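You operate a simulated robot arm through the tools that you are given. There is no shell and no other tool.

You are at the controls of a simulated robot arm. One attempt, no reset.

Task
Bring the sag gauge into its green band, then jog the belt once.
Fine: drive off while you turn the chain knob; clamp its lever again.

It is judged by the outcome, as a careful person would: the job done as asked, and still so three seconds after it is handed in. It fails if anything else is knocked over, pushed out of place, dropped, spilled or broken.

Robot
A 7-joint arm with a two-finger parallel gripper, fixed in place. Base frame: the origin is on the floor under the middle of its stand, x ahead of it, y to its left, z up. Readings come in m, rad, newtons and seconds.
With the tool pointing down near the work surface it reaches from about 0.42 to 0.9 m from the base axis. Its first joint turns from -2.496 to 2.496 rad. Payload 3 kg.
Tool frame: the origin (TCP) lies between the finger pads and is the grasp point; the fingertips stand 0.03 m ahead of it; z points along the fingers, y is the line along which they close. Largest opening 0.094 m; finger width 0.028, thickness 0.01; the body of the gripper, 0.05 by 0.096 m, starts 0.055 m behind the TCP.
Orientation is told as [roll, pitch, yaw] about the base's x, y, z axes, in that order, counted from this pose: with the fingers straight down and closing along the base's y, the tool's x points along the base's -x, its y along +y and its z along -z.

Tools
- The arm moves only by the tool nudge_tool. Its argument "motion" is a list of rows, each a list of 6 numbers: the shift along the tool's x, y, z in units of 250 mm (1.0 is 250 mm), then the turn, a rotation vector about the tool's x, y, z in units of 180 degrees (1.0 is 180 degrees). In form: [[tx, ty, tz, rx, ry, rz], ...]. A call has 1 to 20 rows; each row is the pose to reach, as a shift and turn from the pose commanded when the call began, along the tool's axes at that moment. "grip" is the finger opening in m, from 0 to 0.094, set as the call begins (left out, the last holds). A call with a number of a shift or a turn outside -1 to 1 is refused whole. A row lasts 0.2 s, in which the tool goes at most 0.05 m and 0.15 rad; a call with a longer step from one row to the next is refused whole, and so is a gripper value outside its range. Where a pose cannot be reached the arm comes as near as it can. A force on the tool above 90 N (or 10 N above the force at the start of the call, whichever is more), or a blocked arm, ends the call early, and 0.2 s more pass. The fingers move at their own pace (about 0.072 m/s each) and stop on an object; they squeeze with about 25 N. The grip force told is the motor's: it shows also when the fingers shut on nothing. Time passes only in rows, and 0.2 s behind the last, so rows that repeat a pose let the fingers close. It gives the time, the measured TCP pose, the force on the tool (base axes), the opening and the grip force at its end, in the units of the frame above (readings bear some noise), with the torque about the TCP (base axes, N m) and any sound that the robot's microphone picked up, and new pictures: "show" is both (left out), scene, wrist or none.
- Cameras (640 x 400 px; columns grow to the right, rows downward): "scene" is fixed at [0.3944, -0.643, 1.3895]; the picture's right is [0.96, -0.29, 0.00], its down [-0.13, -0.41, -0.90] and it looks along [0.27, 0.86, -0.43] (base axes); focal length 317 px, centre (320, 200). "wrist" rides on the gripper at [0.076, 0.014, -0.103] in the tool frame; the picture's right is [-0.18, 0.98, 0.00], its down [-0.75, -0.14, -0.64] and it looks along [-0.63, -0.12, 0.77] (tool axes); focal length 243 px, centre (320, 200). There is no depth. A picture from a camera that has moved, and an enlarged one, comes with that camera's place and axes in the base frame and with its lens. The place of the scene camera against the robot may be out by one fixed shift of up to 0.025 m in any direction.
- enlarge(camera, box): a new picture of the part [left, top, right, bottom] of that camera's present view, enlarged. No time passes.
- job_done(): hands the job in; it is judged then, once.

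Nothing tells you positions but the pictures and the camera data. Unless the task says otherwise, let go and move clear before handing in.

The tools are called after ">>>" as a command line: name --pt "numbers of a row" for each row, then --argument value for the rest, lists and objects as JSON in quotes. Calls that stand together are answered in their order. nudge_tool: Moves the arm, as the interface text tells. Its arguments: {"type":"object","properties":{"motion":{"type":"array","items":{"type":"array","items":{"type":"number"}}},"grip":{"type":"number"},"show":{"type":"string","enum":["both","scene","wrist","none"]}},"required":["motion"]} The other tools are called the same way: enlarge (camera, box) takes an enlarged picture of a part of a camera's view; job_done () hands the job in.

At the start:

```text
clock: 0.0
tool_pos: [0.2721, 0.4242, 0.927]
tcp_rot: [0.0, -0.001, -0.001]
wrist_force: [0.2, -0.1, -1.1]
torque: [0.01, -0.01, -0.01]
width: 0.0941
grip_force: 0.0
```

scene: 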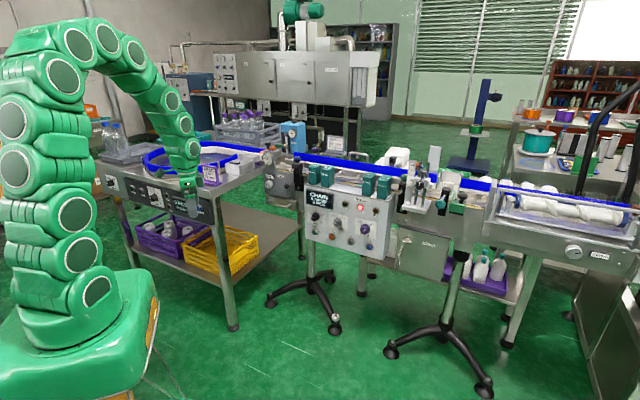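
wrist: 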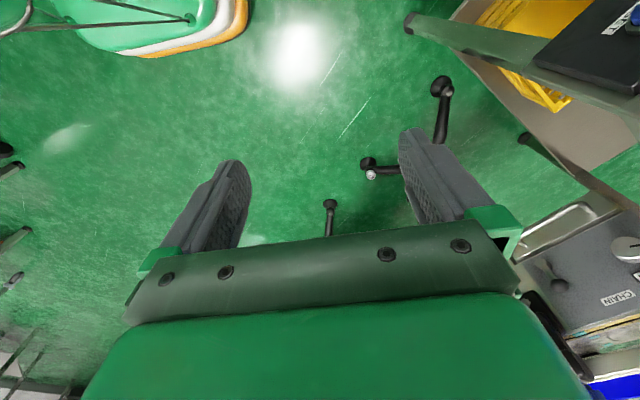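

I see a conveyor line with a control panel (labelled CHAIN...) and some boxes with knobs and gauges; I need a closer look before moving. I'll enlarge several parts of the scene view.

>>> enlarge --camera "scene" --box '[240, 130, 420, 270]'

>>> enlarge --camera "scene" --box '[90, 130, 270, 240]'

>>> enlarge --camera "scene" --box '[380, 140, 640, 290]'

>>> enlarge --camera "wrist" --box '[480, 180, 640, 400]'

```text
2.86 times, centred on (330, 200) of scene
camera zoom: at [0.3944, -0.643, 1.3895], right [0.96, -0.29, 0.0], down [-0.13, -0.41, -0.9], along [0.27, 0.86, -0.43], focal length 906 px, centre (291, 200)
```

zoom: 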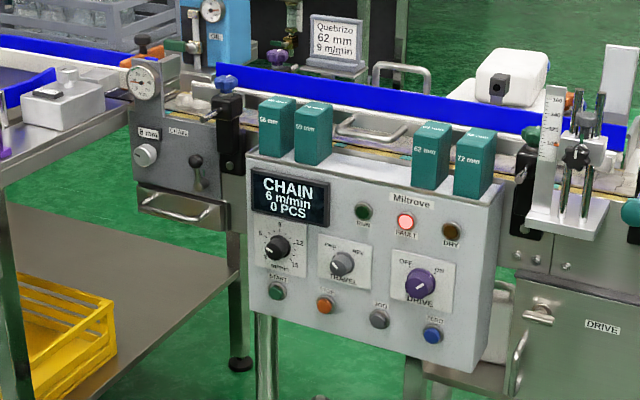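

```text
3.56 times, centred on (180, 185) of scene
camera zoom: at [0.3944, -0.643, 1.3895], right [0.96, -0.29, 0.0], down [-0.13, -0.41, -0.9], along [0.27, 0.86, -0.43], focal length 1128 px, centre (818, 253)
```

zoom: 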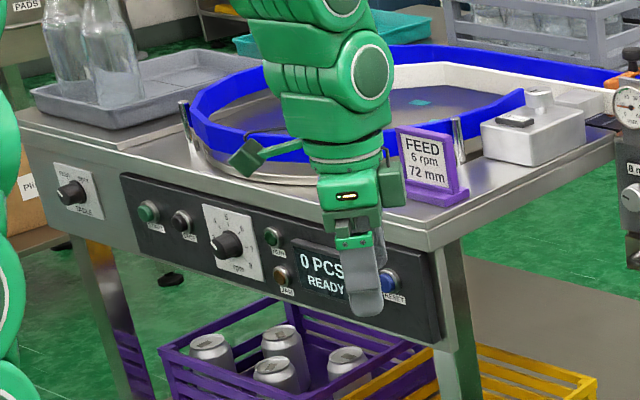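

```text
2.46 times, centred on (510, 215) of scene
camera zoom: at [0.3944, -0.643, 1.3895], right [0.96, -0.29, 0.0], down [-0.13, -0.41, -0.9], along [0.27, 0.86, -0.43], focal length 781 px, centre (-148, 163)
```

zoom: 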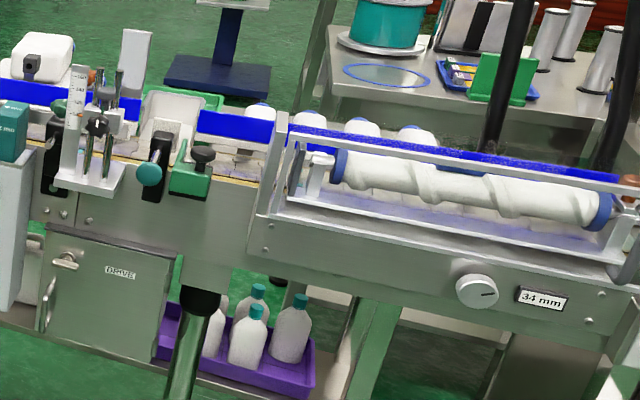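

```text
1.82 times, centred on (560, 290) of wrist
camera zoom: at [0.1966, 0.4406, 1.0301], right [0.18, 0.98, 0.0], down [0.75, -0.14, 0.64], along [0.63, -0.12, -0.77], focal length 441 px, centre (-116, 36)
```

zoom: 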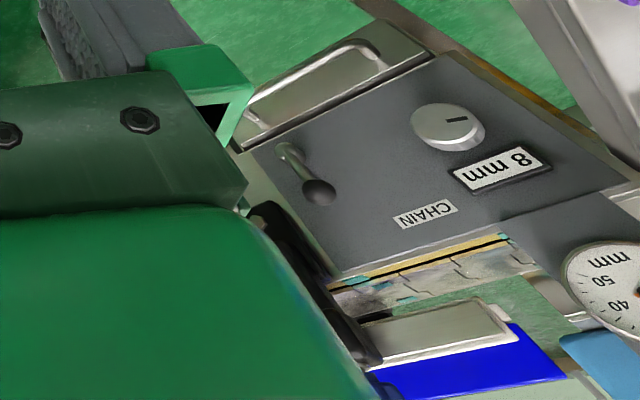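

The CHAIN unit (gray end plate with a round knob, an "8 mm" readout, a small lever and a dial gauge in mm) sits left of the panel, and the panel has START/STOP/JOG/ZERO buttons and a purple DRIVE selector. I'll look closer at each.

>>> enlarge --camera "scene" --box '[262, 140, 312, 200]'

>>> enlarge --camera "scene" --box '[305, 180, 385, 235]'

>>> enlarge --camera "scene" --box '[305, 205, 385, 260]'

>>> enlarge --camera "scene" --box '[385, 165, 475, 235]'

>>> enlarge --camera "scene" --box '[270, 125, 350, 180]'

```text
6.67 times, centred on (287, 170) of scene
camera zoom: at [0.3944, -0.643, 1.3895], right [0.96, -0.29, 0.0], down [-0.13, -0.41, -0.9], along [0.27, 0.86, -0.43], focal length 2114 px, centre (540, 400)
```

zoom: 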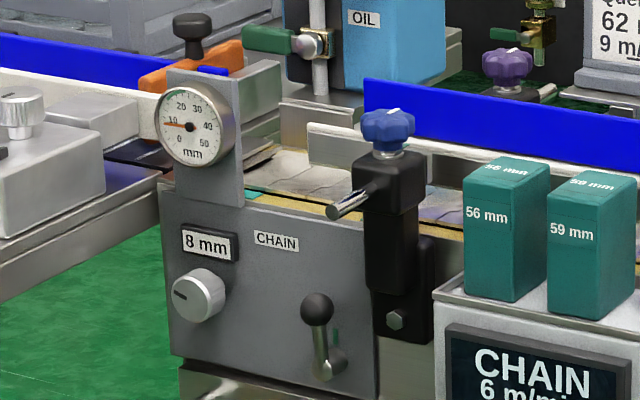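

```text
7.27 times, centred on (345, 208) of scene
camera zoom: at [0.3944, -0.643, 1.3895], right [0.96, -0.29, 0.0], down [-0.13, -0.41, -0.9], along [0.27, 0.86, -0.43], focal length 2307 px, centre (138, 146)
```

zoom: 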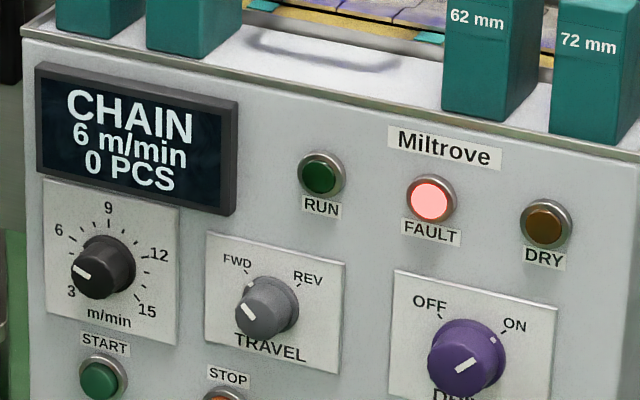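

```text
7.27 times, centred on (345, 232) of scene
camera zoom: at [0.3944, -0.643, 1.3895], right [0.96, -0.29, 0.0], down [-0.13, -0.41, -0.9], along [0.27, 0.86, -0.43], focal length 2307 px, centre (138, -36)
```

zoom: 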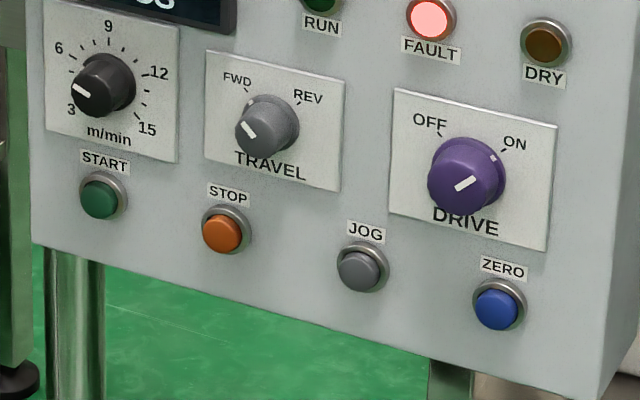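

```text
5.71 times, centred on (430, 200) of scene
camera zoom: at [0.3944, -0.643, 1.3895], right [0.96, -0.29, 0.0], down [-0.13, -0.41, -0.9], along [0.27, 0.86, -0.43], focal length 1812 px, centre (-309, 200)
```

zoom: 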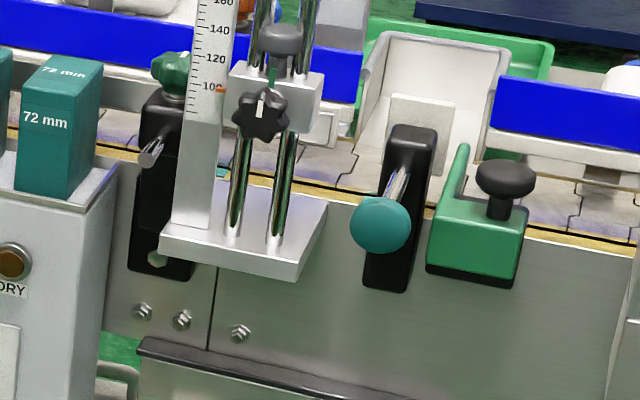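

```text
7.27 times, centred on (310, 152) of scene
camera zoom: at [0.3944, -0.643, 1.3895], right [0.96, -0.29, 0.0], down [-0.13, -0.41, -0.9], along [0.27, 0.86, -0.43], focal length 2307 px, centre (393, 546)
```

zoom: 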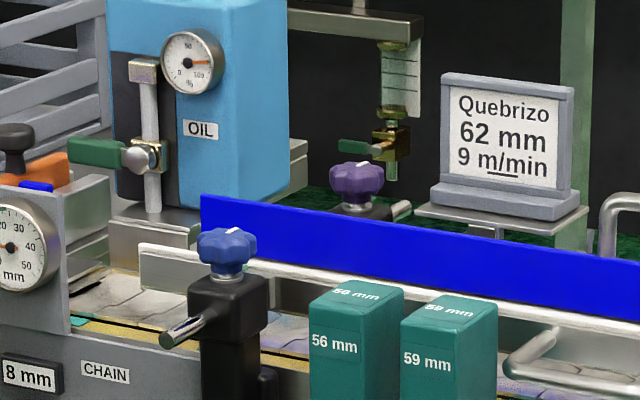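

The CHAIN unit's face looks to be about 1.06 m from the base, around (0.65, 0.85, 0.8), facing the robot, and the control panel is to its right. I'll turn the tool in place so the wrist camera faces them.

>>> nudge_tool --pt "0 0 0 -0.013 -0.029 -0.0278" --pt "0 0 0 -0.0259 -0.0579 -0.0556" --pt "0 0 0 -0.0389 -0.0869 -0.0834" --pt "0 0 0 -0.0519 -0.1159 -0.1112" --pt "0 0 0 -0.0648 -0.1448 -0.1389" --pt "0 0 0 -0.0778 -0.1738 -0.1667" --pt "0 0 0 -0.0908 -0.2028 -0.1945" --pt "0 0 0 -0.1037 -0.2317 -0.2223" --pt "0 0 0 -0.1167 -0.2607 -0.2501" --grip 0.094

```text
clock: 2.0
tool_pos: [0.3062, 0.4983, 0.9762]
tcp_rot: [0.024, -0.836, 0.789]
wrist_force: [-0.4, 0.0, -0.7]
torque: [0.01, 0.0, -0.02]
width: 0.094
grip_force: 0.1
out of reach, approached as far as the arm can: row 6, 7, 8, 9
camera wrist: at [0.2088, 0.4185, 0.9897], right [-0.62, 0.77, 0.15], down [0.13, -0.09, 0.99], along [0.77, 0.64, -0.05], focal length 243 px, centre (320, 200)
```

scene: 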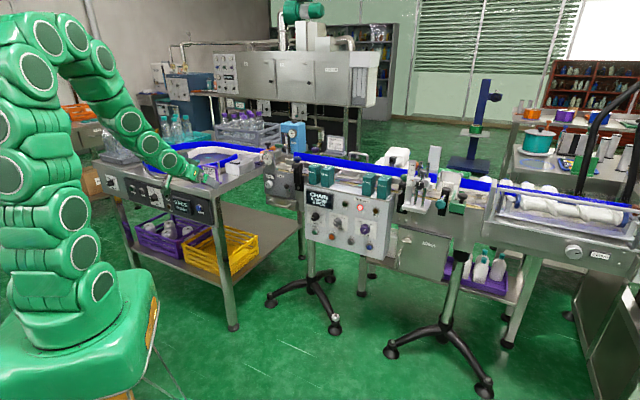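
wrist: 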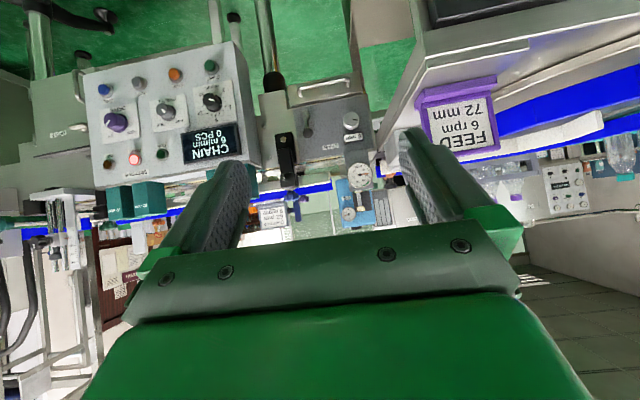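

The wrist camera now faces the line (upside down): the CHAIN plate with knob, lever and dial in the middle, the control panel to the left. I'll zoom on each.

>>> enlarge --camera "wrist" --box '[255, 70, 405, 240]'

>>> enlarge --camera "wrist" --box '[330, 155, 390, 225]'

>>> enlarge --camera "wrist" --box '[70, 40, 270, 190]'

>>> enlarge --camera "wrist" --box '[285, 95, 365, 155]'

```text
2.35 times, centred on (330, 155) of wrist
camera zoom: at [0.2088, 0.4185, 0.9897], right [-0.62, 0.77, 0.15], down [0.13, -0.09, 0.99], along [0.77, 0.64, -0.05], focal length 571 px, centre (296, 306)
```

zoom: 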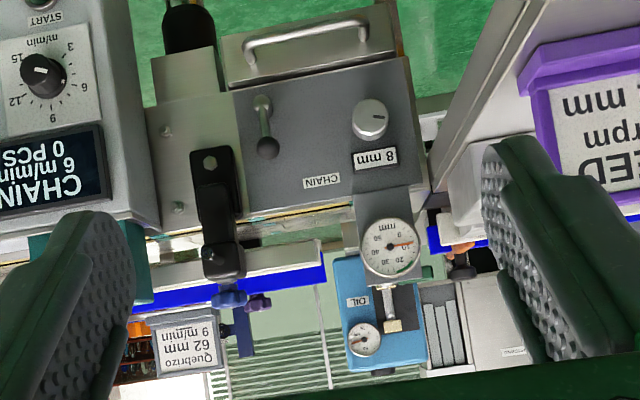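

```text
5.71 times, centred on (360, 190) of wrist
camera zoom: at [0.2088, 0.4185, 0.9897], right [-0.62, 0.77, 0.15], down [0.13, -0.09, 0.99], along [0.77, 0.64, -0.05], focal length 1386 px, centre (91, 257)
```

zoom: 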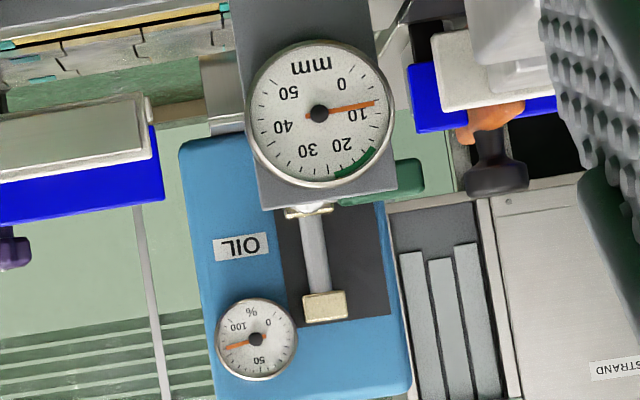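

```text
2.67 times, centred on (170, 115) of wrist
camera zoom: at [0.2088, 0.4185, 0.9897], right [-0.62, 0.77, 0.15], down [0.13, -0.09, 0.99], along [0.77, 0.64, -0.05], focal length 647 px, centre (720, 427)
```

zoom: 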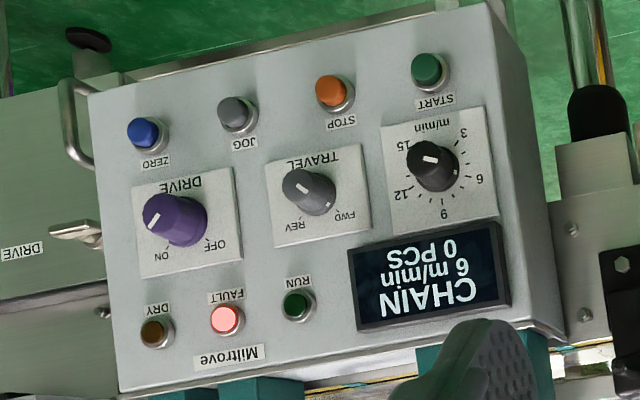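

```text
6.67 times, centred on (325, 125) of wrist
camera zoom: at [0.2088, 0.4185, 0.9897], right [-0.62, 0.77, 0.15], down [0.13, -0.09, 0.99], along [0.77, 0.64, -0.05], focal length 1618 px, centre (287, 700)
```

zoom: 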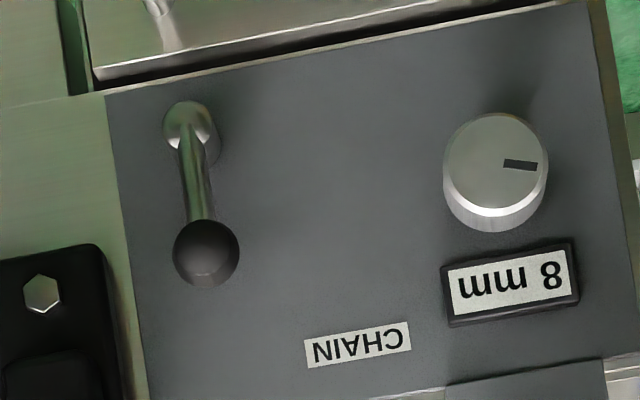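

The sag dial reads about 8 mm, and its green band runs from roughly 16 to 25 mm, so the knob must raise it by about 13. The feed table's edge comes close to the knob, so I'll shift the arm right for a second viewpoint to triangulate positions properly.

>>> nudge_tool --pt "-0.0184 -0.1364 0.0649 0 0 0" --pt "-0.0369 -0.2729 0.1297 0 0 0" --pt "-0.0553 -0.4093 0.1946 0 0 0" --pt "-0.0737 -0.5457 0.2594 0 0 0" --pt "-0.0921 -0.6821 0.3243 0 0 0" --pt "-0.1106 -0.8186 0.3891 0 0 0" --pt "-0.129 -0.955 0.454 0 0 0"

```text
clock: 3.6
tool_pos: [0.5483, 0.4089, 0.9199]
tcp_rot: [0.029, -0.829, 0.785]
wrist_force: [0.0, 0.3, -0.5]
torque: [-0.03, -0.01, -0.01]
width: 0.0941
grip_force: 0.0
camera wrist: at [0.4509, 0.3291, 0.9327], right [-0.62, 0.77, 0.15], down [0.14, -0.08, 0.99], along [0.77, 0.63, -0.06], focal length 243 px, centre (320, 200)
```

scene: 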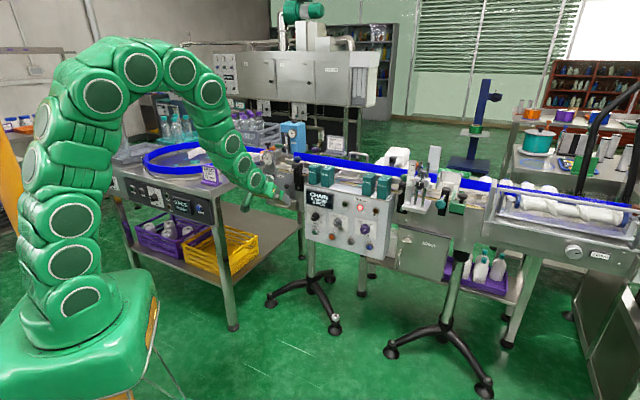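
wrist: 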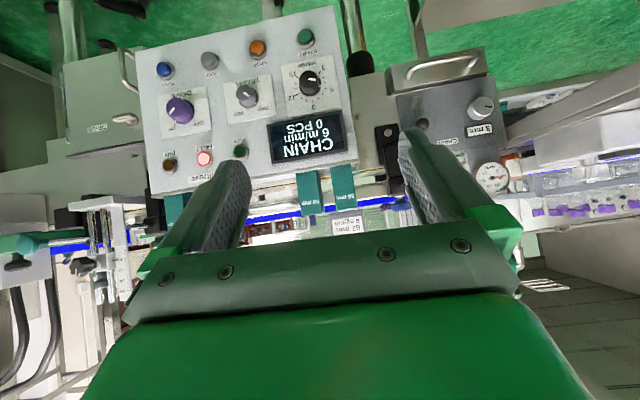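

The commanded pose follows what was actually reached, so the control is well understood. Now I'll zoom for accurate pixel positions of the panel and the chain unit from this second viewpoint.

>>> enlarge --camera "wrist" --box '[130, 10, 370, 160]'

>>> enlarge --camera "wrist" --box '[380, 40, 540, 200]'

>>> enlarge --camera "scene" --box '[220, 130, 400, 270]'

```text
2.67 times, centred on (250, 85) of wrist
camera zoom: at [0.4509, 0.3291, 0.9327], right [-0.62, 0.77, 0.15], down [0.14, -0.08, 0.99], along [0.77, 0.63, -0.06], focal length 647 px, centre (507, 507)
```

zoom: 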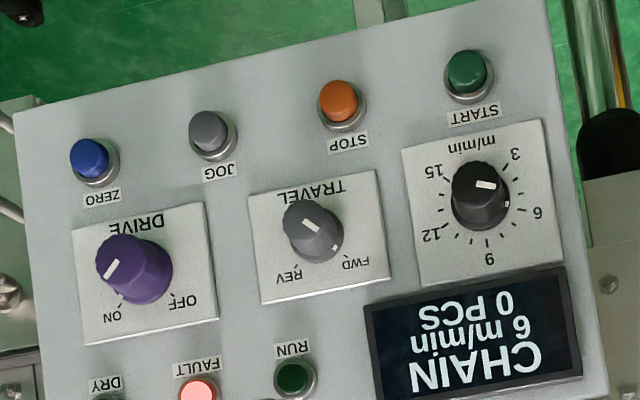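

```text
2.50 times, centred on (460, 120) of wrist
camera zoom: at [0.4509, 0.3291, 0.9327], right [-0.62, 0.77, 0.15], down [0.14, -0.08, 0.99], along [0.77, 0.63, -0.06], focal length 606 px, centre (-30, 400)
```

zoom: 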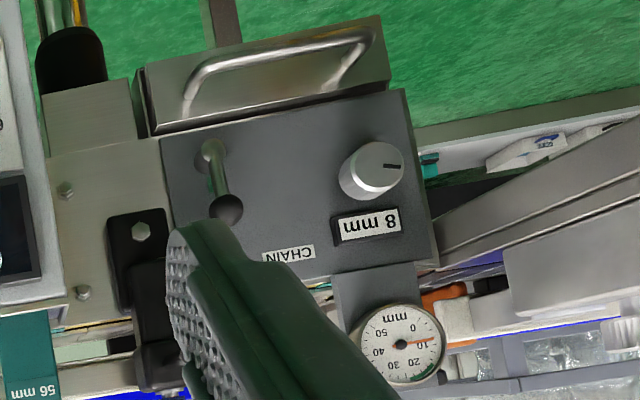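

```text
2.86 times, centred on (310, 200) of scene
camera zoom: at [0.3944, -0.643, 1.3895], right [0.96, -0.29, 0.0], down [-0.13, -0.41, -0.9], along [0.27, 0.86, -0.43], focal length 906 px, centre (349, 200)
```

zoom: 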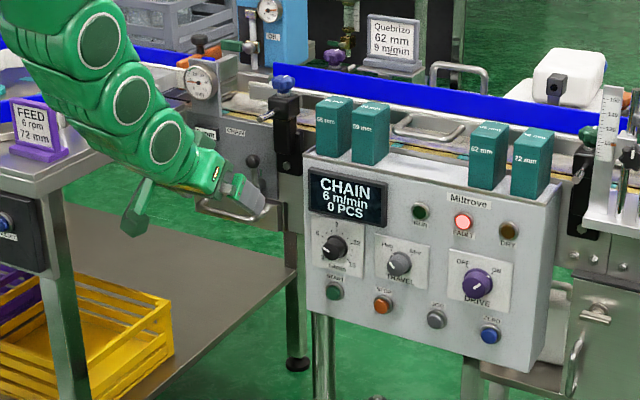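

Triangulating from both wrist views I get: DRIVE selector front ≈ (0.921, 0.422, 0.708), JOG ≈ (0.892, 0.477, 0.618), CHAIN knob ≈ (0.587, 0.864, 0.781), and lever ball ≈ (0.670, 0.792, 0.790) with its pivot at z ≈ 0.74. I'll start with DRIVE off, moving to a standoff in front of the purple selector with the tool horizontal.

>>> nudge_tool --pt "0.0302 -0.1059 0.0926 -0.009 -0.0254 0.0262" --pt "0.0604 -0.2118 0.1851 -0.0179 -0.0508 0.0525" --pt "0.0905 -0.3177 0.2777 -0.0269 -0.0761 0.0787" --pt "0.1207 -0.4236 0.3702 -0.0358 -0.1015 0.105" --pt "0.1509 -0.5294 0.4628 -0.0448 -0.1269 0.1312" --pt "0.1811 -0.6353 0.5553 -0.0537 -0.1523 0.1575" --pt "0.2112 -0.7412 0.6479 -0.0627 -0.1776 0.1837" --pt "0.2414 -0.8471 0.7404 -0.0716 -0.203 0.21" --pt "0.2716 -0.953 0.833 -0.0806 -0.2284 0.2362" --grip 0.085

```text
clock: 5.6
tool_pos: [0.7899, 0.3213, 0.7264]
tcp_rot: [1.574, -0.786, -0.802]
wrist_force: [0.5, 0.2, -0.4]
torque: [-0.01, -0.01, 0.02]
width: 0.0851
grip_force: 0.1
camera wrist: at [0.6727, 0.2988, 0.6835], right [-0.39, 0.4, 0.83], down [-0.02, -0.9, 0.43], along [0.92, 0.15, 0.36], focal length 243 px, centre (320, 200)
```

scene: 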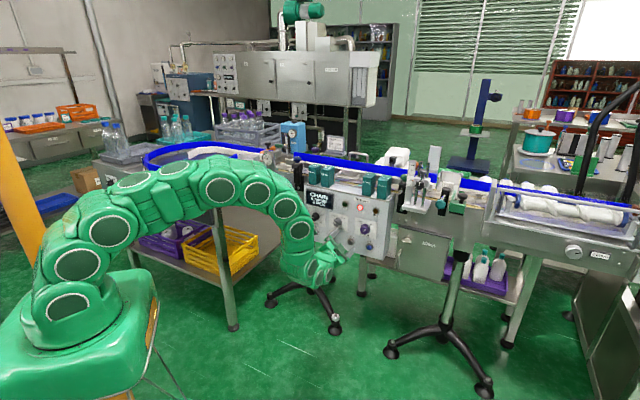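
wrist: 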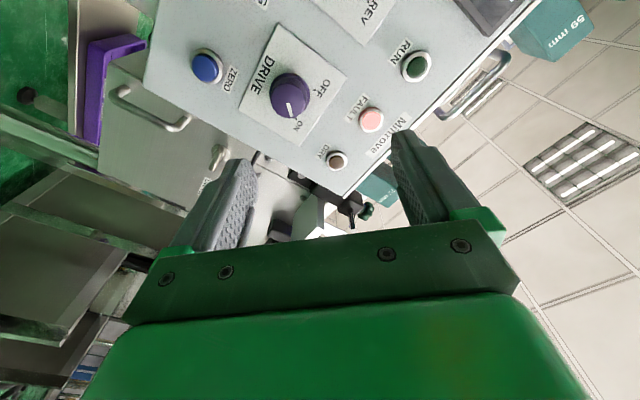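

The gripper is in front of the panel and the purple DRIVE selector is visible ahead of the fingers. I'll zoom to refine its position and see the pointer.

>>> enlarge --camera "wrist" --box '[230, 20, 390, 170]'

>>> enlarge --camera "scene" --box '[270, 170, 410, 290]'

```text
2.67 times, centred on (310, 95) of wrist
camera zoom: at [0.6727, 0.2988, 0.6835], right [-0.39, 0.4, 0.83], down [-0.02, -0.9, 0.43], along [0.92, 0.15, 0.36], focal length 647 px, centre (347, 480)
```

zoom: 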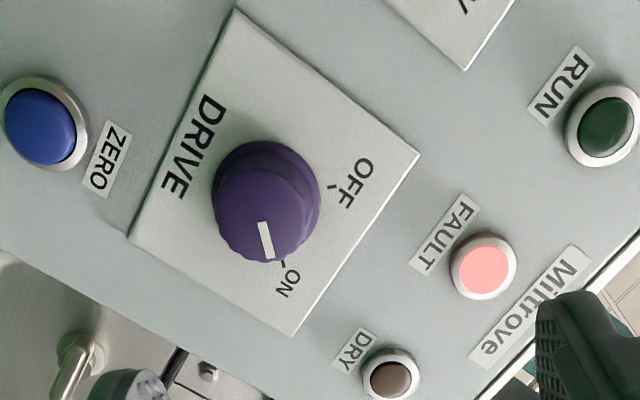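

```text
3.33 times, centred on (340, 230) of scene
camera zoom: at [0.3944, -0.643, 1.3895], right [0.96, -0.29, 0.0], down [-0.13, -0.41, -0.9], along [0.27, 0.86, -0.43], focal length 1057 px, centre (253, 100)
```

zoom: 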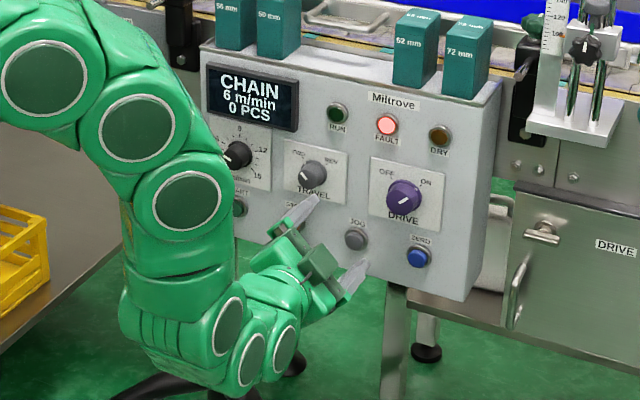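

DRIVE selector is now well fixed: axis at about (0.93, 0.424, 0.7045), pointer at ON (45° up-right), OFF is 90° counterclockwise. I'll line up at a shorter standoff first.

>>> nudge_tool --pt "-0.002 -0.044 0.126 0 0 0" --pt "-0.005 -0.089 0.252 0 0 0" --pt "-0.007 -0.133 0.378 0 0 0" --grip 0.075

```text
clock: 6.4
tool_pos: [0.8756, 0.371, 0.707]
tcp_rot: [1.575, -0.788, -0.803]
wrist_force: [0.1, 0.1, 0.0]
torque: [0.03, 0.0, 0.0]
width: 0.0748
grip_force: 0.0
camera wrist: at [0.7587, 0.3474, 0.6626], right [-0.39, 0.41, 0.82], down [-0.02, -0.9, 0.43], along [0.92, 0.15, 0.36], focal length 243 px, centre (320, 200)
```

scene: 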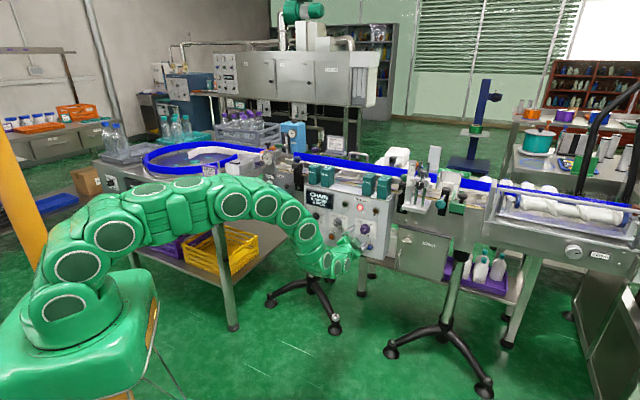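
wrist: 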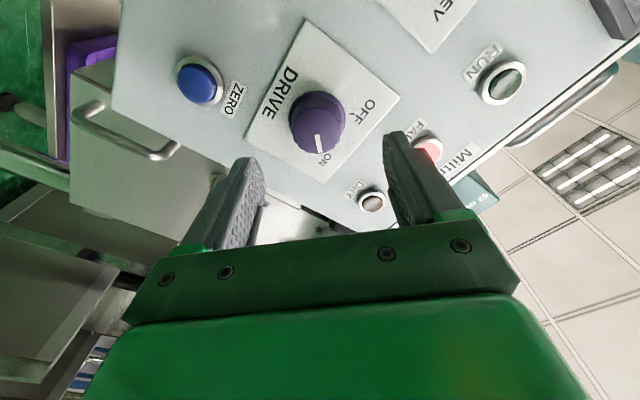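

>>> enlarge --camera "wrist" --box '[240, 60, 400, 200]'

```text
2.86 times, centred on (320, 130) of wrist
camera zoom: at [0.7587, 0.3474, 0.6626], right [-0.39, 0.41, 0.82], down [-0.02, -0.9, 0.43], along [0.92, 0.15, 0.36], focal length 693 px, centre (320, 400)
```

zoom: 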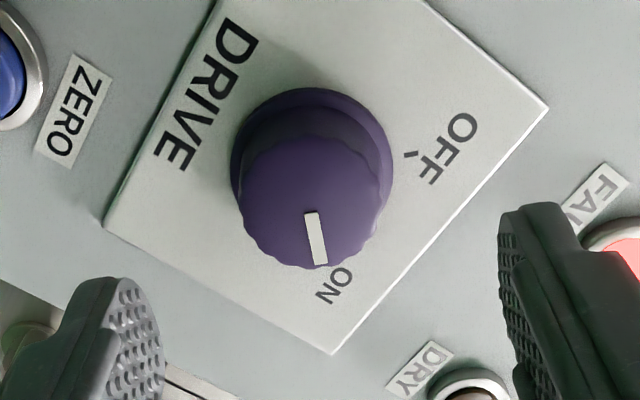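

The selector sits on the tool axis (about 2 mm off sideways, which I'll correct). Now I'll advance so the fingers straddle it, stopping a few mm short of the panel.

>>> nudge_tool --pt "0 -0.004 0.08 0 0 0" --pt "0 -0.008 0.16 0 0 0" --pt "0 -0.008 0.2 0 0 0" --pt "0 -0.008 0.23 0 0 0" --grip 0.075

```text
clock: 7.4
tool_pos: [0.9184, 0.4094, 0.703]
tcp_rot: [1.574, -0.787, -0.804]
wrist_force: [-0.2, 0.0, 0.0]
torque: [0.02, -0.03, 0.0]
width: 0.0749
grip_force: 0.1
camera wrist: at [0.8007, 0.3855, 0.6593], right [-0.4, 0.41, 0.82], down [-0.02, -0.9, 0.43], along [0.92, 0.15, 0.36], focal length 243 px, centre (320, 200)
```

scene: 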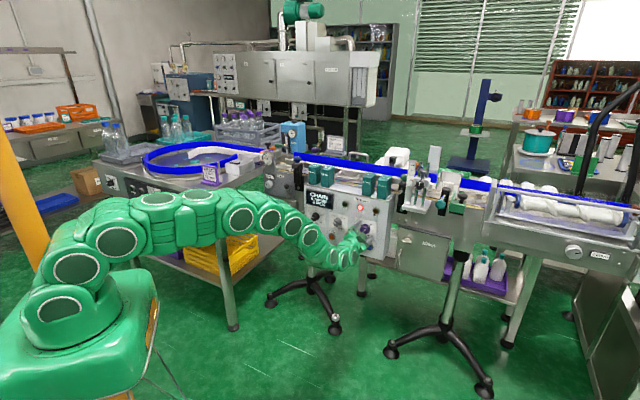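
wrist: 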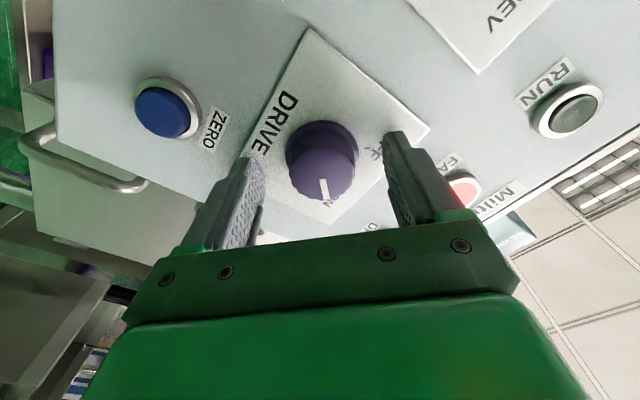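

The fingers straddle the selector with clearance on both sides. I'll close on it.

>>> nudge_tool --pt "0 0 0 0 0 0" --pt "0 0 0 0 0 0" --pt "0 0 0 0 0 0" --grip 0.02 --show "wrist"

```text
clock: 8.2
tool_pos: [0.917, 0.4096, 0.7028]
tcp_rot: [1.575, -0.786, -0.8]
wrist_force: [-2.8, 3.4, 5.9]
torque: [0.41, -0.47, 0.72]
width: 0.0397
grip_force: 44.7
camera wrist: at [0.8003, 0.3862, 0.6599], right [-0.4, 0.4, 0.82], down [-0.02, -0.9, 0.43], along [0.92, 0.15, 0.37], focal length 243 px, centre (320, 200)
```

wrist: 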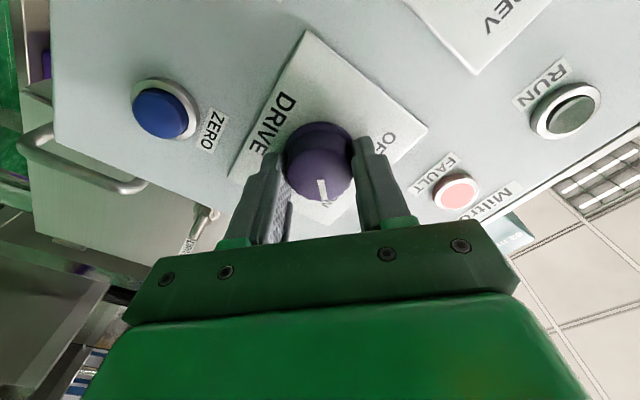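

The grip is firm at 40 mm. Now I'll rotate 90° counterclockwise (as seen by the operator) about the tool axis to OFF.

>>> nudge_tool --pt "0 0 0 0 0 -0.04" --pt "0 0 0 0 0 -0.08" --pt "0 0 0 0 0 -0.12" --pt "0 0 0 0 0 -0.16" --pt "0 0 0 0 0 -0.2" --pt "0 0 0 0 0 -0.24" --pt "0 0 0 0 0 -0.28" --pt "0 0 0 0 0 -0.32" --pt "0 0 0 0 0 -0.36" --pt "0 0 0 0 0 -0.4" --pt "0 0 0 0 0 -0.44" --pt "0 0 0 0 0 -0.48" --pt "0 0 0 0 0 -0.5"

```text
clock: 11.0
tool_pos: [0.9187, 0.4096, 0.7023]
tcp_rot: [-1.576, -0.782, 2.345]
wrist_force: [1.0, 17.7, 10.2]
torque: [0.19, 0.43, 1.58]
width: 0.0399
grip_force: 45.3
camera wrist: at [0.8775, 0.3093, 0.6391], right [-0.57, 0.59, -0.57], down [-0.77, -0.14, 0.63], along [0.29, 0.79, 0.53], focal length 243 px, centre (320, 200)
```

scene: 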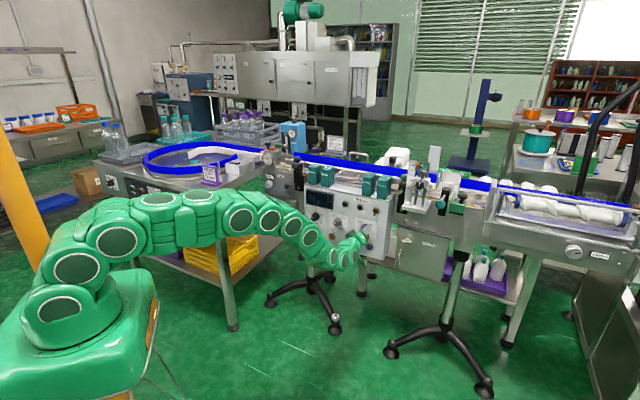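
wrist: 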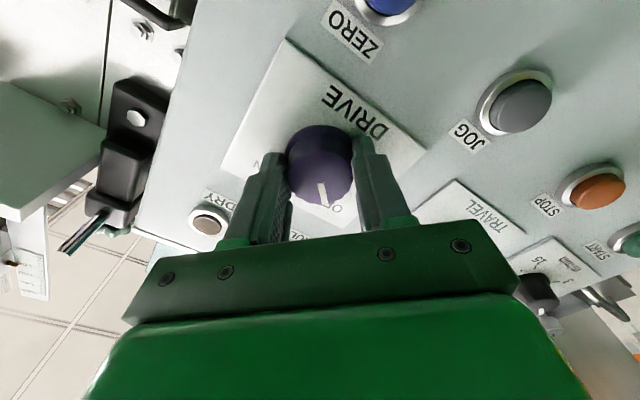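

The selector turned with the gripper and the panel display has gone dark, consistent with drive off. I'll open the fingers and check.

>>> nudge_tool --pt "0 0 0 0 0 0" --pt "0 0 0 0 0 0" --pt "0 0 0 0 0 0" --grip 0.075 --show "wrist"

>>> nudge_tool --pt "0 0 -0.15 0 0 0" --pt "0 0 -0.3 0 0 0" --pt "0 0 -0.45 0 0 0"

>>> enlarge --camera "scene" --box '[300, 175, 400, 265]'

>>> enlarge --camera "wrist" --box '[220, 40, 420, 180]'

```text
clock: 11.8
tool_pos: [0.9188, 0.41, 0.7013]
tcp_rot: [-1.573, -0.783, 2.343]
wrist_force: [0.5, -0.7, 0.3]
torque: [0.02, 0.01, -0.01]
width: 0.0747
grip_force: 0.0
camera wrist: at [0.8772, 0.3089, 0.638], right [-0.57, 0.59, -0.57], down [-0.76, -0.14, 0.63], along [0.3, 0.79, 0.53], focal length 243 px, centre (320, 200)
```

wrist: 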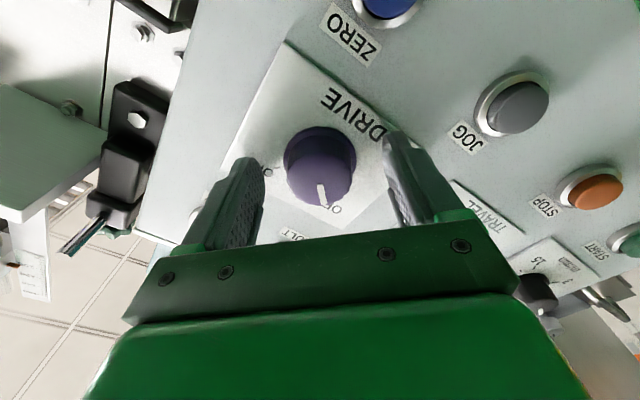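

```text
clock: 12.6
tool_pos: [0.8412, 0.3304, 0.7021]
tcp_rot: [-1.571, -0.784, 2.341]
wrist_force: [0.0, 1.1, 0.3]
torque: [-0.01, 0.0, -0.03]
width: 0.0751
grip_force: 0.1
camera wrist: at [0.7994, 0.2299, 0.6387], right [-0.57, 0.59, -0.57], down [-0.76, -0.14, 0.63], along [0.3, 0.79, 0.53], focal length 243 px, centre (320, 200)
```

scene: 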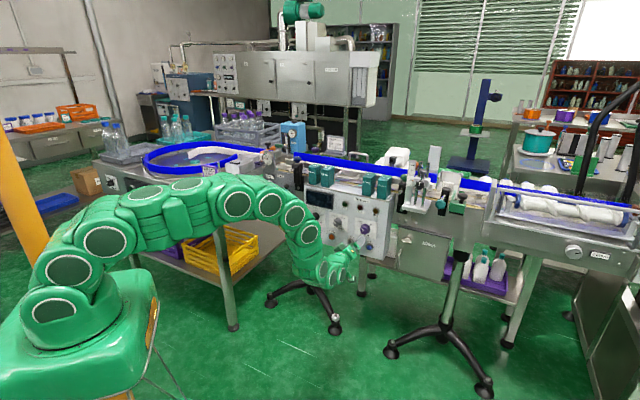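
wrist: 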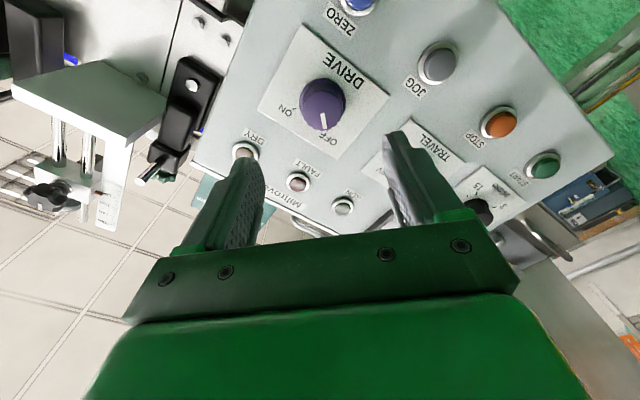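

```text
4.44 times, centred on (350, 220) of scene
camera zoom: at [0.3944, -0.643, 1.3895], right [0.96, -0.29, 0.0], down [-0.13, -0.41, -0.9], along [0.27, 0.86, -0.43], focal length 1410 px, centre (187, 111)
```

zoom: 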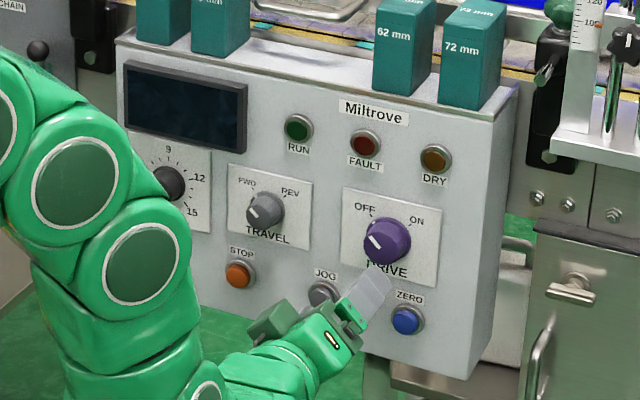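

```text
2.86 times, centred on (320, 110) of wrist
camera zoom: at [0.7994, 0.2299, 0.6387], right [-0.57, 0.59, -0.57], down [-0.76, -0.14, 0.63], along [0.3, 0.79, 0.53], focal length 693 px, centre (320, 457)
```

zoom: 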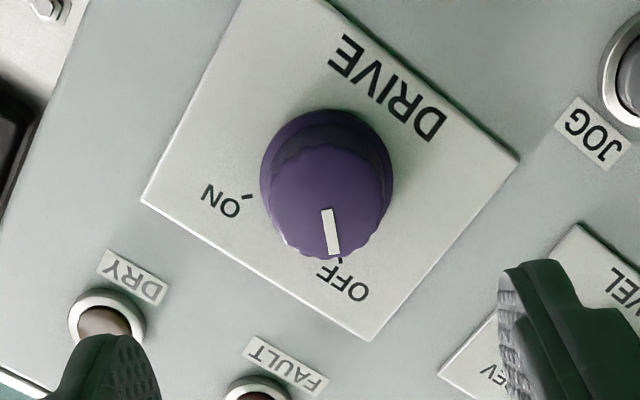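

DRIVE is at OFF and the panel is dark. Next is the CHAIN lever, so I'll look closely at it for any markings.

>>> enlarge --camera "scene" --box '[270, 172, 305, 200]'

>>> enlarge --camera "scene" --box '[258, 135, 308, 170]'

```text
14.29 times, centred on (288, 186) of scene
camera zoom: at [0.3944, -0.643, 1.3895], right [0.96, -0.29, 0.0], down [-0.13, -0.41, -0.9], along [0.27, 0.86, -0.43], focal length 4531 px, centre (784, 400)
```

zoom: 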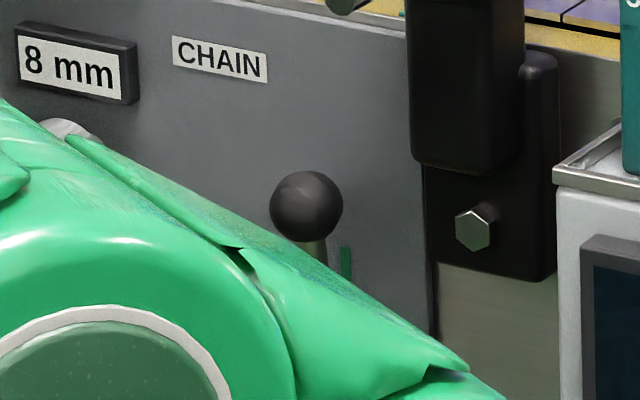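

```text
11.43 times, centred on (283, 152) of scene
camera zoom: at [0.3944, -0.643, 1.3895], right [0.96, -0.29, 0.0], down [-0.13, -0.41, -0.9], along [0.27, 0.86, -0.43], focal length 3625 px, centre (743, 743)
```

zoom: 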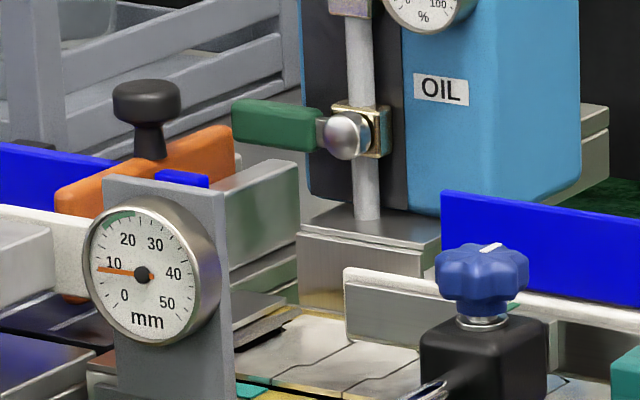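

There is a green stripe on the plate behind the lever's stem, so straight up looks like the clamped position. I'll move the arm over in front of the CHAIN plate with the tool upright for a close view.

>>> nudge_tool --pt "-0.113 0.076 -0.011 0 0 0.0417" --pt "-0.226 0.152 -0.023 0 0 0.0833" --pt "-0.338 0.228 -0.034 0 0 0.125" --pt "-0.451 0.304 -0.045 0 0 0.1667" --pt "-0.564 0.38 -0.057 0 0 0.2083" --pt "-0.677 0.456 -0.068 0 0 0.25" --show "none"

>>> nudge_tool --pt "-0.031 0.16 -0.014 0 0 0" --pt "-0.062 0.321 -0.027 0 0 0" --pt "-0.094 0.481 -0.041 0 0 0" --pt "-0.125 0.642 -0.054 0 0 0" --pt "-0.156 0.802 -0.068 0 0 0"

>>> enlarge --camera "wrist" --box '[240, 0, 500, 200]'

```text
clock: 14.0
tool_pos: [0.6885, 0.4636, 0.7416]
tcp_rot: [2.342, -1.572, -1.575]
wrist_force: [-0.2, 0.7, 0.3]
torque: [-0.03, 0.02, -0.02]
width: 0.075
grip_force: 0.1
```

```text
clock: 15.2
tool_pos: [0.5343, 0.5971, 0.7813]
tcp_rot: [-2.148, -1.568, 2.918]
wrist_force: [0.0, 0.0, -1.0]
torque: [-0.03, 0.0, 0.0]
width: 0.0751
grip_force: 0.0
camera wrist: at [0.4509, 0.538, 0.7049], right [-0.68, 0.71, 0.18], down [-0.36, -0.55, 0.75], along [0.63, 0.45, 0.63], focal length 243 px, centre (320, 200)
```

scene: 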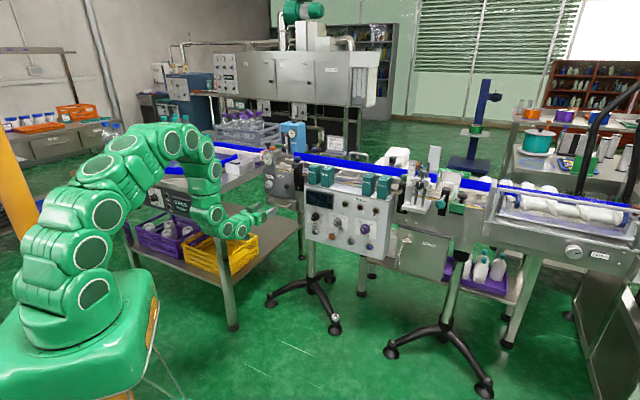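
wrist: 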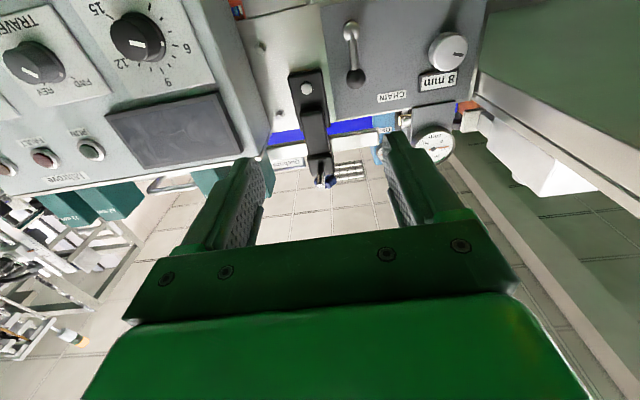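

```text
2.00 times, centred on (370, 100) of wrist
camera zoom: at [0.4509, 0.538, 0.7049], right [-0.68, 0.71, 0.18], down [-0.36, -0.55, 0.75], along [0.63, 0.45, 0.63], focal length 485 px, centre (220, 400)
```

zoom: 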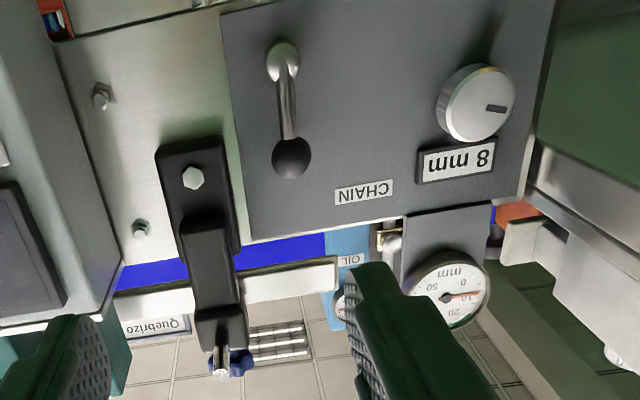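

Clear view: lever ball at (0.670, 0.792, 0.791), straight up over its pivot, and the plate is free on both sides of it. I'll move in with the fingers open to straddle the lever ball, stopping short first.

>>> nudge_tool --pt "-0.009 0.044 0.149 0 0 0" --pt "-0.018 0.088 0.298 0 0 0" --pt "-0.028 0.131 0.448 0 0 0" --pt "-0.037 0.175 0.597 0 0 0" --grip 0.06

>>> enlarge --camera "wrist" --box '[240, 40, 440, 200]'

```text
clock: 16.2
tool_pos: [0.6117, 0.7309, 0.7886]
tcp_rot: [-2.632, -1.569, -2.883]
wrist_force: [-0.7, -0.2, -0.9]
torque: [0.02, 0.0, -0.03]
width: 0.0599
grip_force: 0.0
camera wrist: at [0.5288, 0.672, 0.7125], right [-0.68, 0.71, 0.18], down [-0.36, -0.55, 0.75], along [0.63, 0.45, 0.63], focal length 243 px, centre (320, 200)
```

scene: 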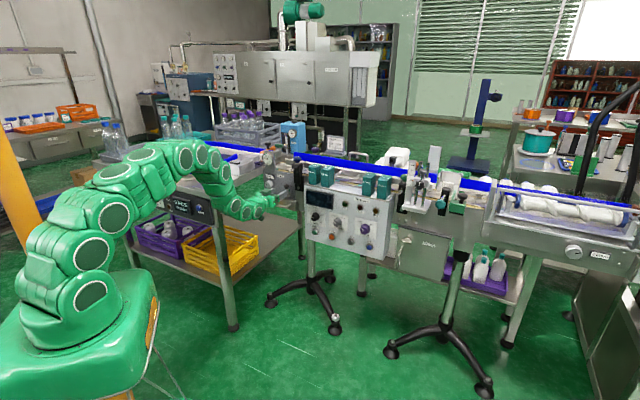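
wrist: 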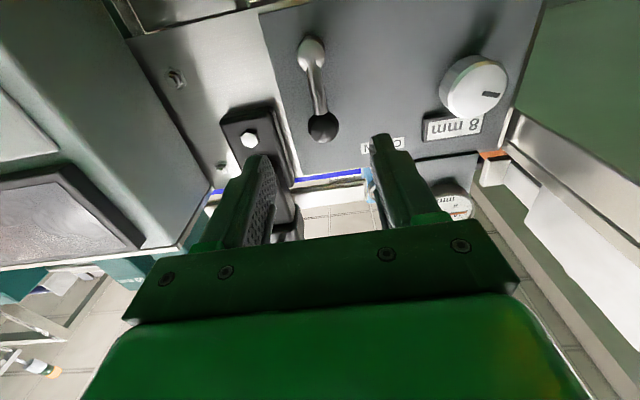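

```text
2.50 times, centred on (340, 120) of wrist
camera zoom: at [0.5288, 0.672, 0.7125], right [-0.68, 0.71, 0.18], down [-0.36, -0.55, 0.75], along [0.63, 0.45, 0.63], focal length 606 px, centre (270, 400)
```

zoom: 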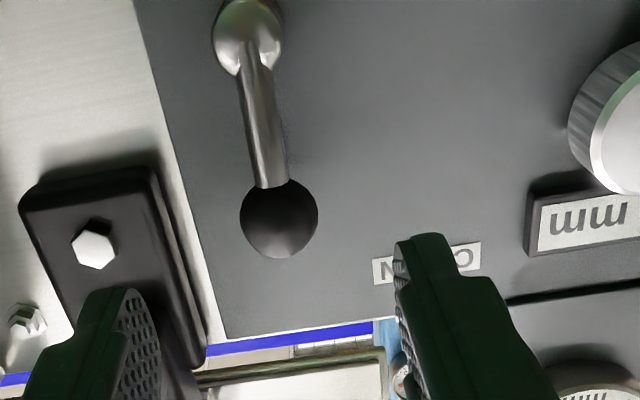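

>>> enlarge --camera "scene" --box '[90, 110, 310, 260]'

```text
2.67 times, centred on (200, 185) of scene
camera zoom: at [0.3944, -0.643, 1.3895], right [0.96, -0.29, 0.0], down [-0.13, -0.41, -0.9], along [0.27, 0.86, -0.43], focal length 846 px, centre (640, 240)
```

zoom: 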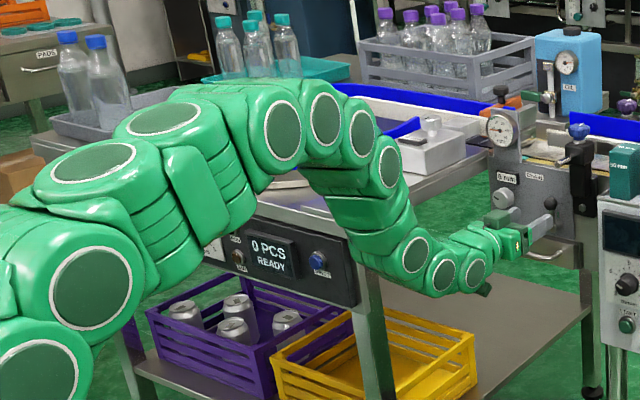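

Everything is clear. I'll advance 64 mm so the fingers straddle the ball (tips about 1 cm short of the plate).

>>> nudge_tool --pt "-0.004 0.006 0.1 0 0 0" --pt "-0.008 0.012 0.18 0 0 0" --pt "-0.008 0.012 0.23 0 0 0" --pt "-0.008 0.012 0.257 0 0 0" --grip 0.055 --show "wrist"

>>> enlarge --camera "wrist" --box '[220, 40, 440, 240]'

```text
clock: 17.2
tool_pos: [0.6552, 0.7778, 0.7897]
tcp_rot: [-2.12, -1.57, 2.891]
wrist_force: [-0.4, -0.3, -0.1]
torque: [-0.04, 0.01, -0.04]
width: 0.0548
grip_force: 0.1
camera wrist: at [0.5732, 0.7183, 0.7141], right [-0.69, 0.71, 0.18], down [-0.36, -0.55, 0.75], along [0.63, 0.45, 0.63], focal length 243 px, centre (320, 200)
```

wrist: 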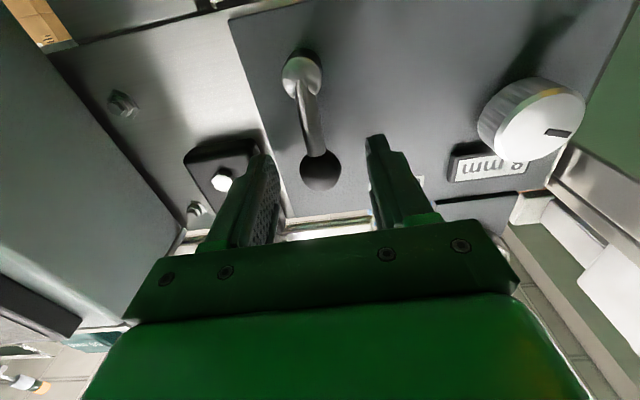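

```text
2.00 times, centred on (330, 140) of wrist
camera zoom: at [0.5732, 0.7183, 0.7141], right [-0.69, 0.71, 0.18], down [-0.36, -0.55, 0.75], along [0.63, 0.45, 0.63], focal length 485 px, centre (300, 320)
```

zoom: 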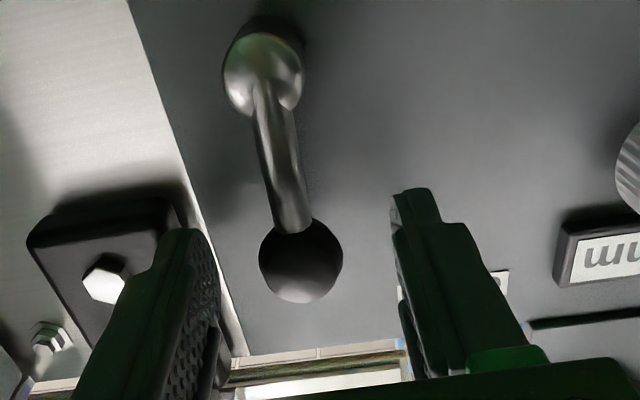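

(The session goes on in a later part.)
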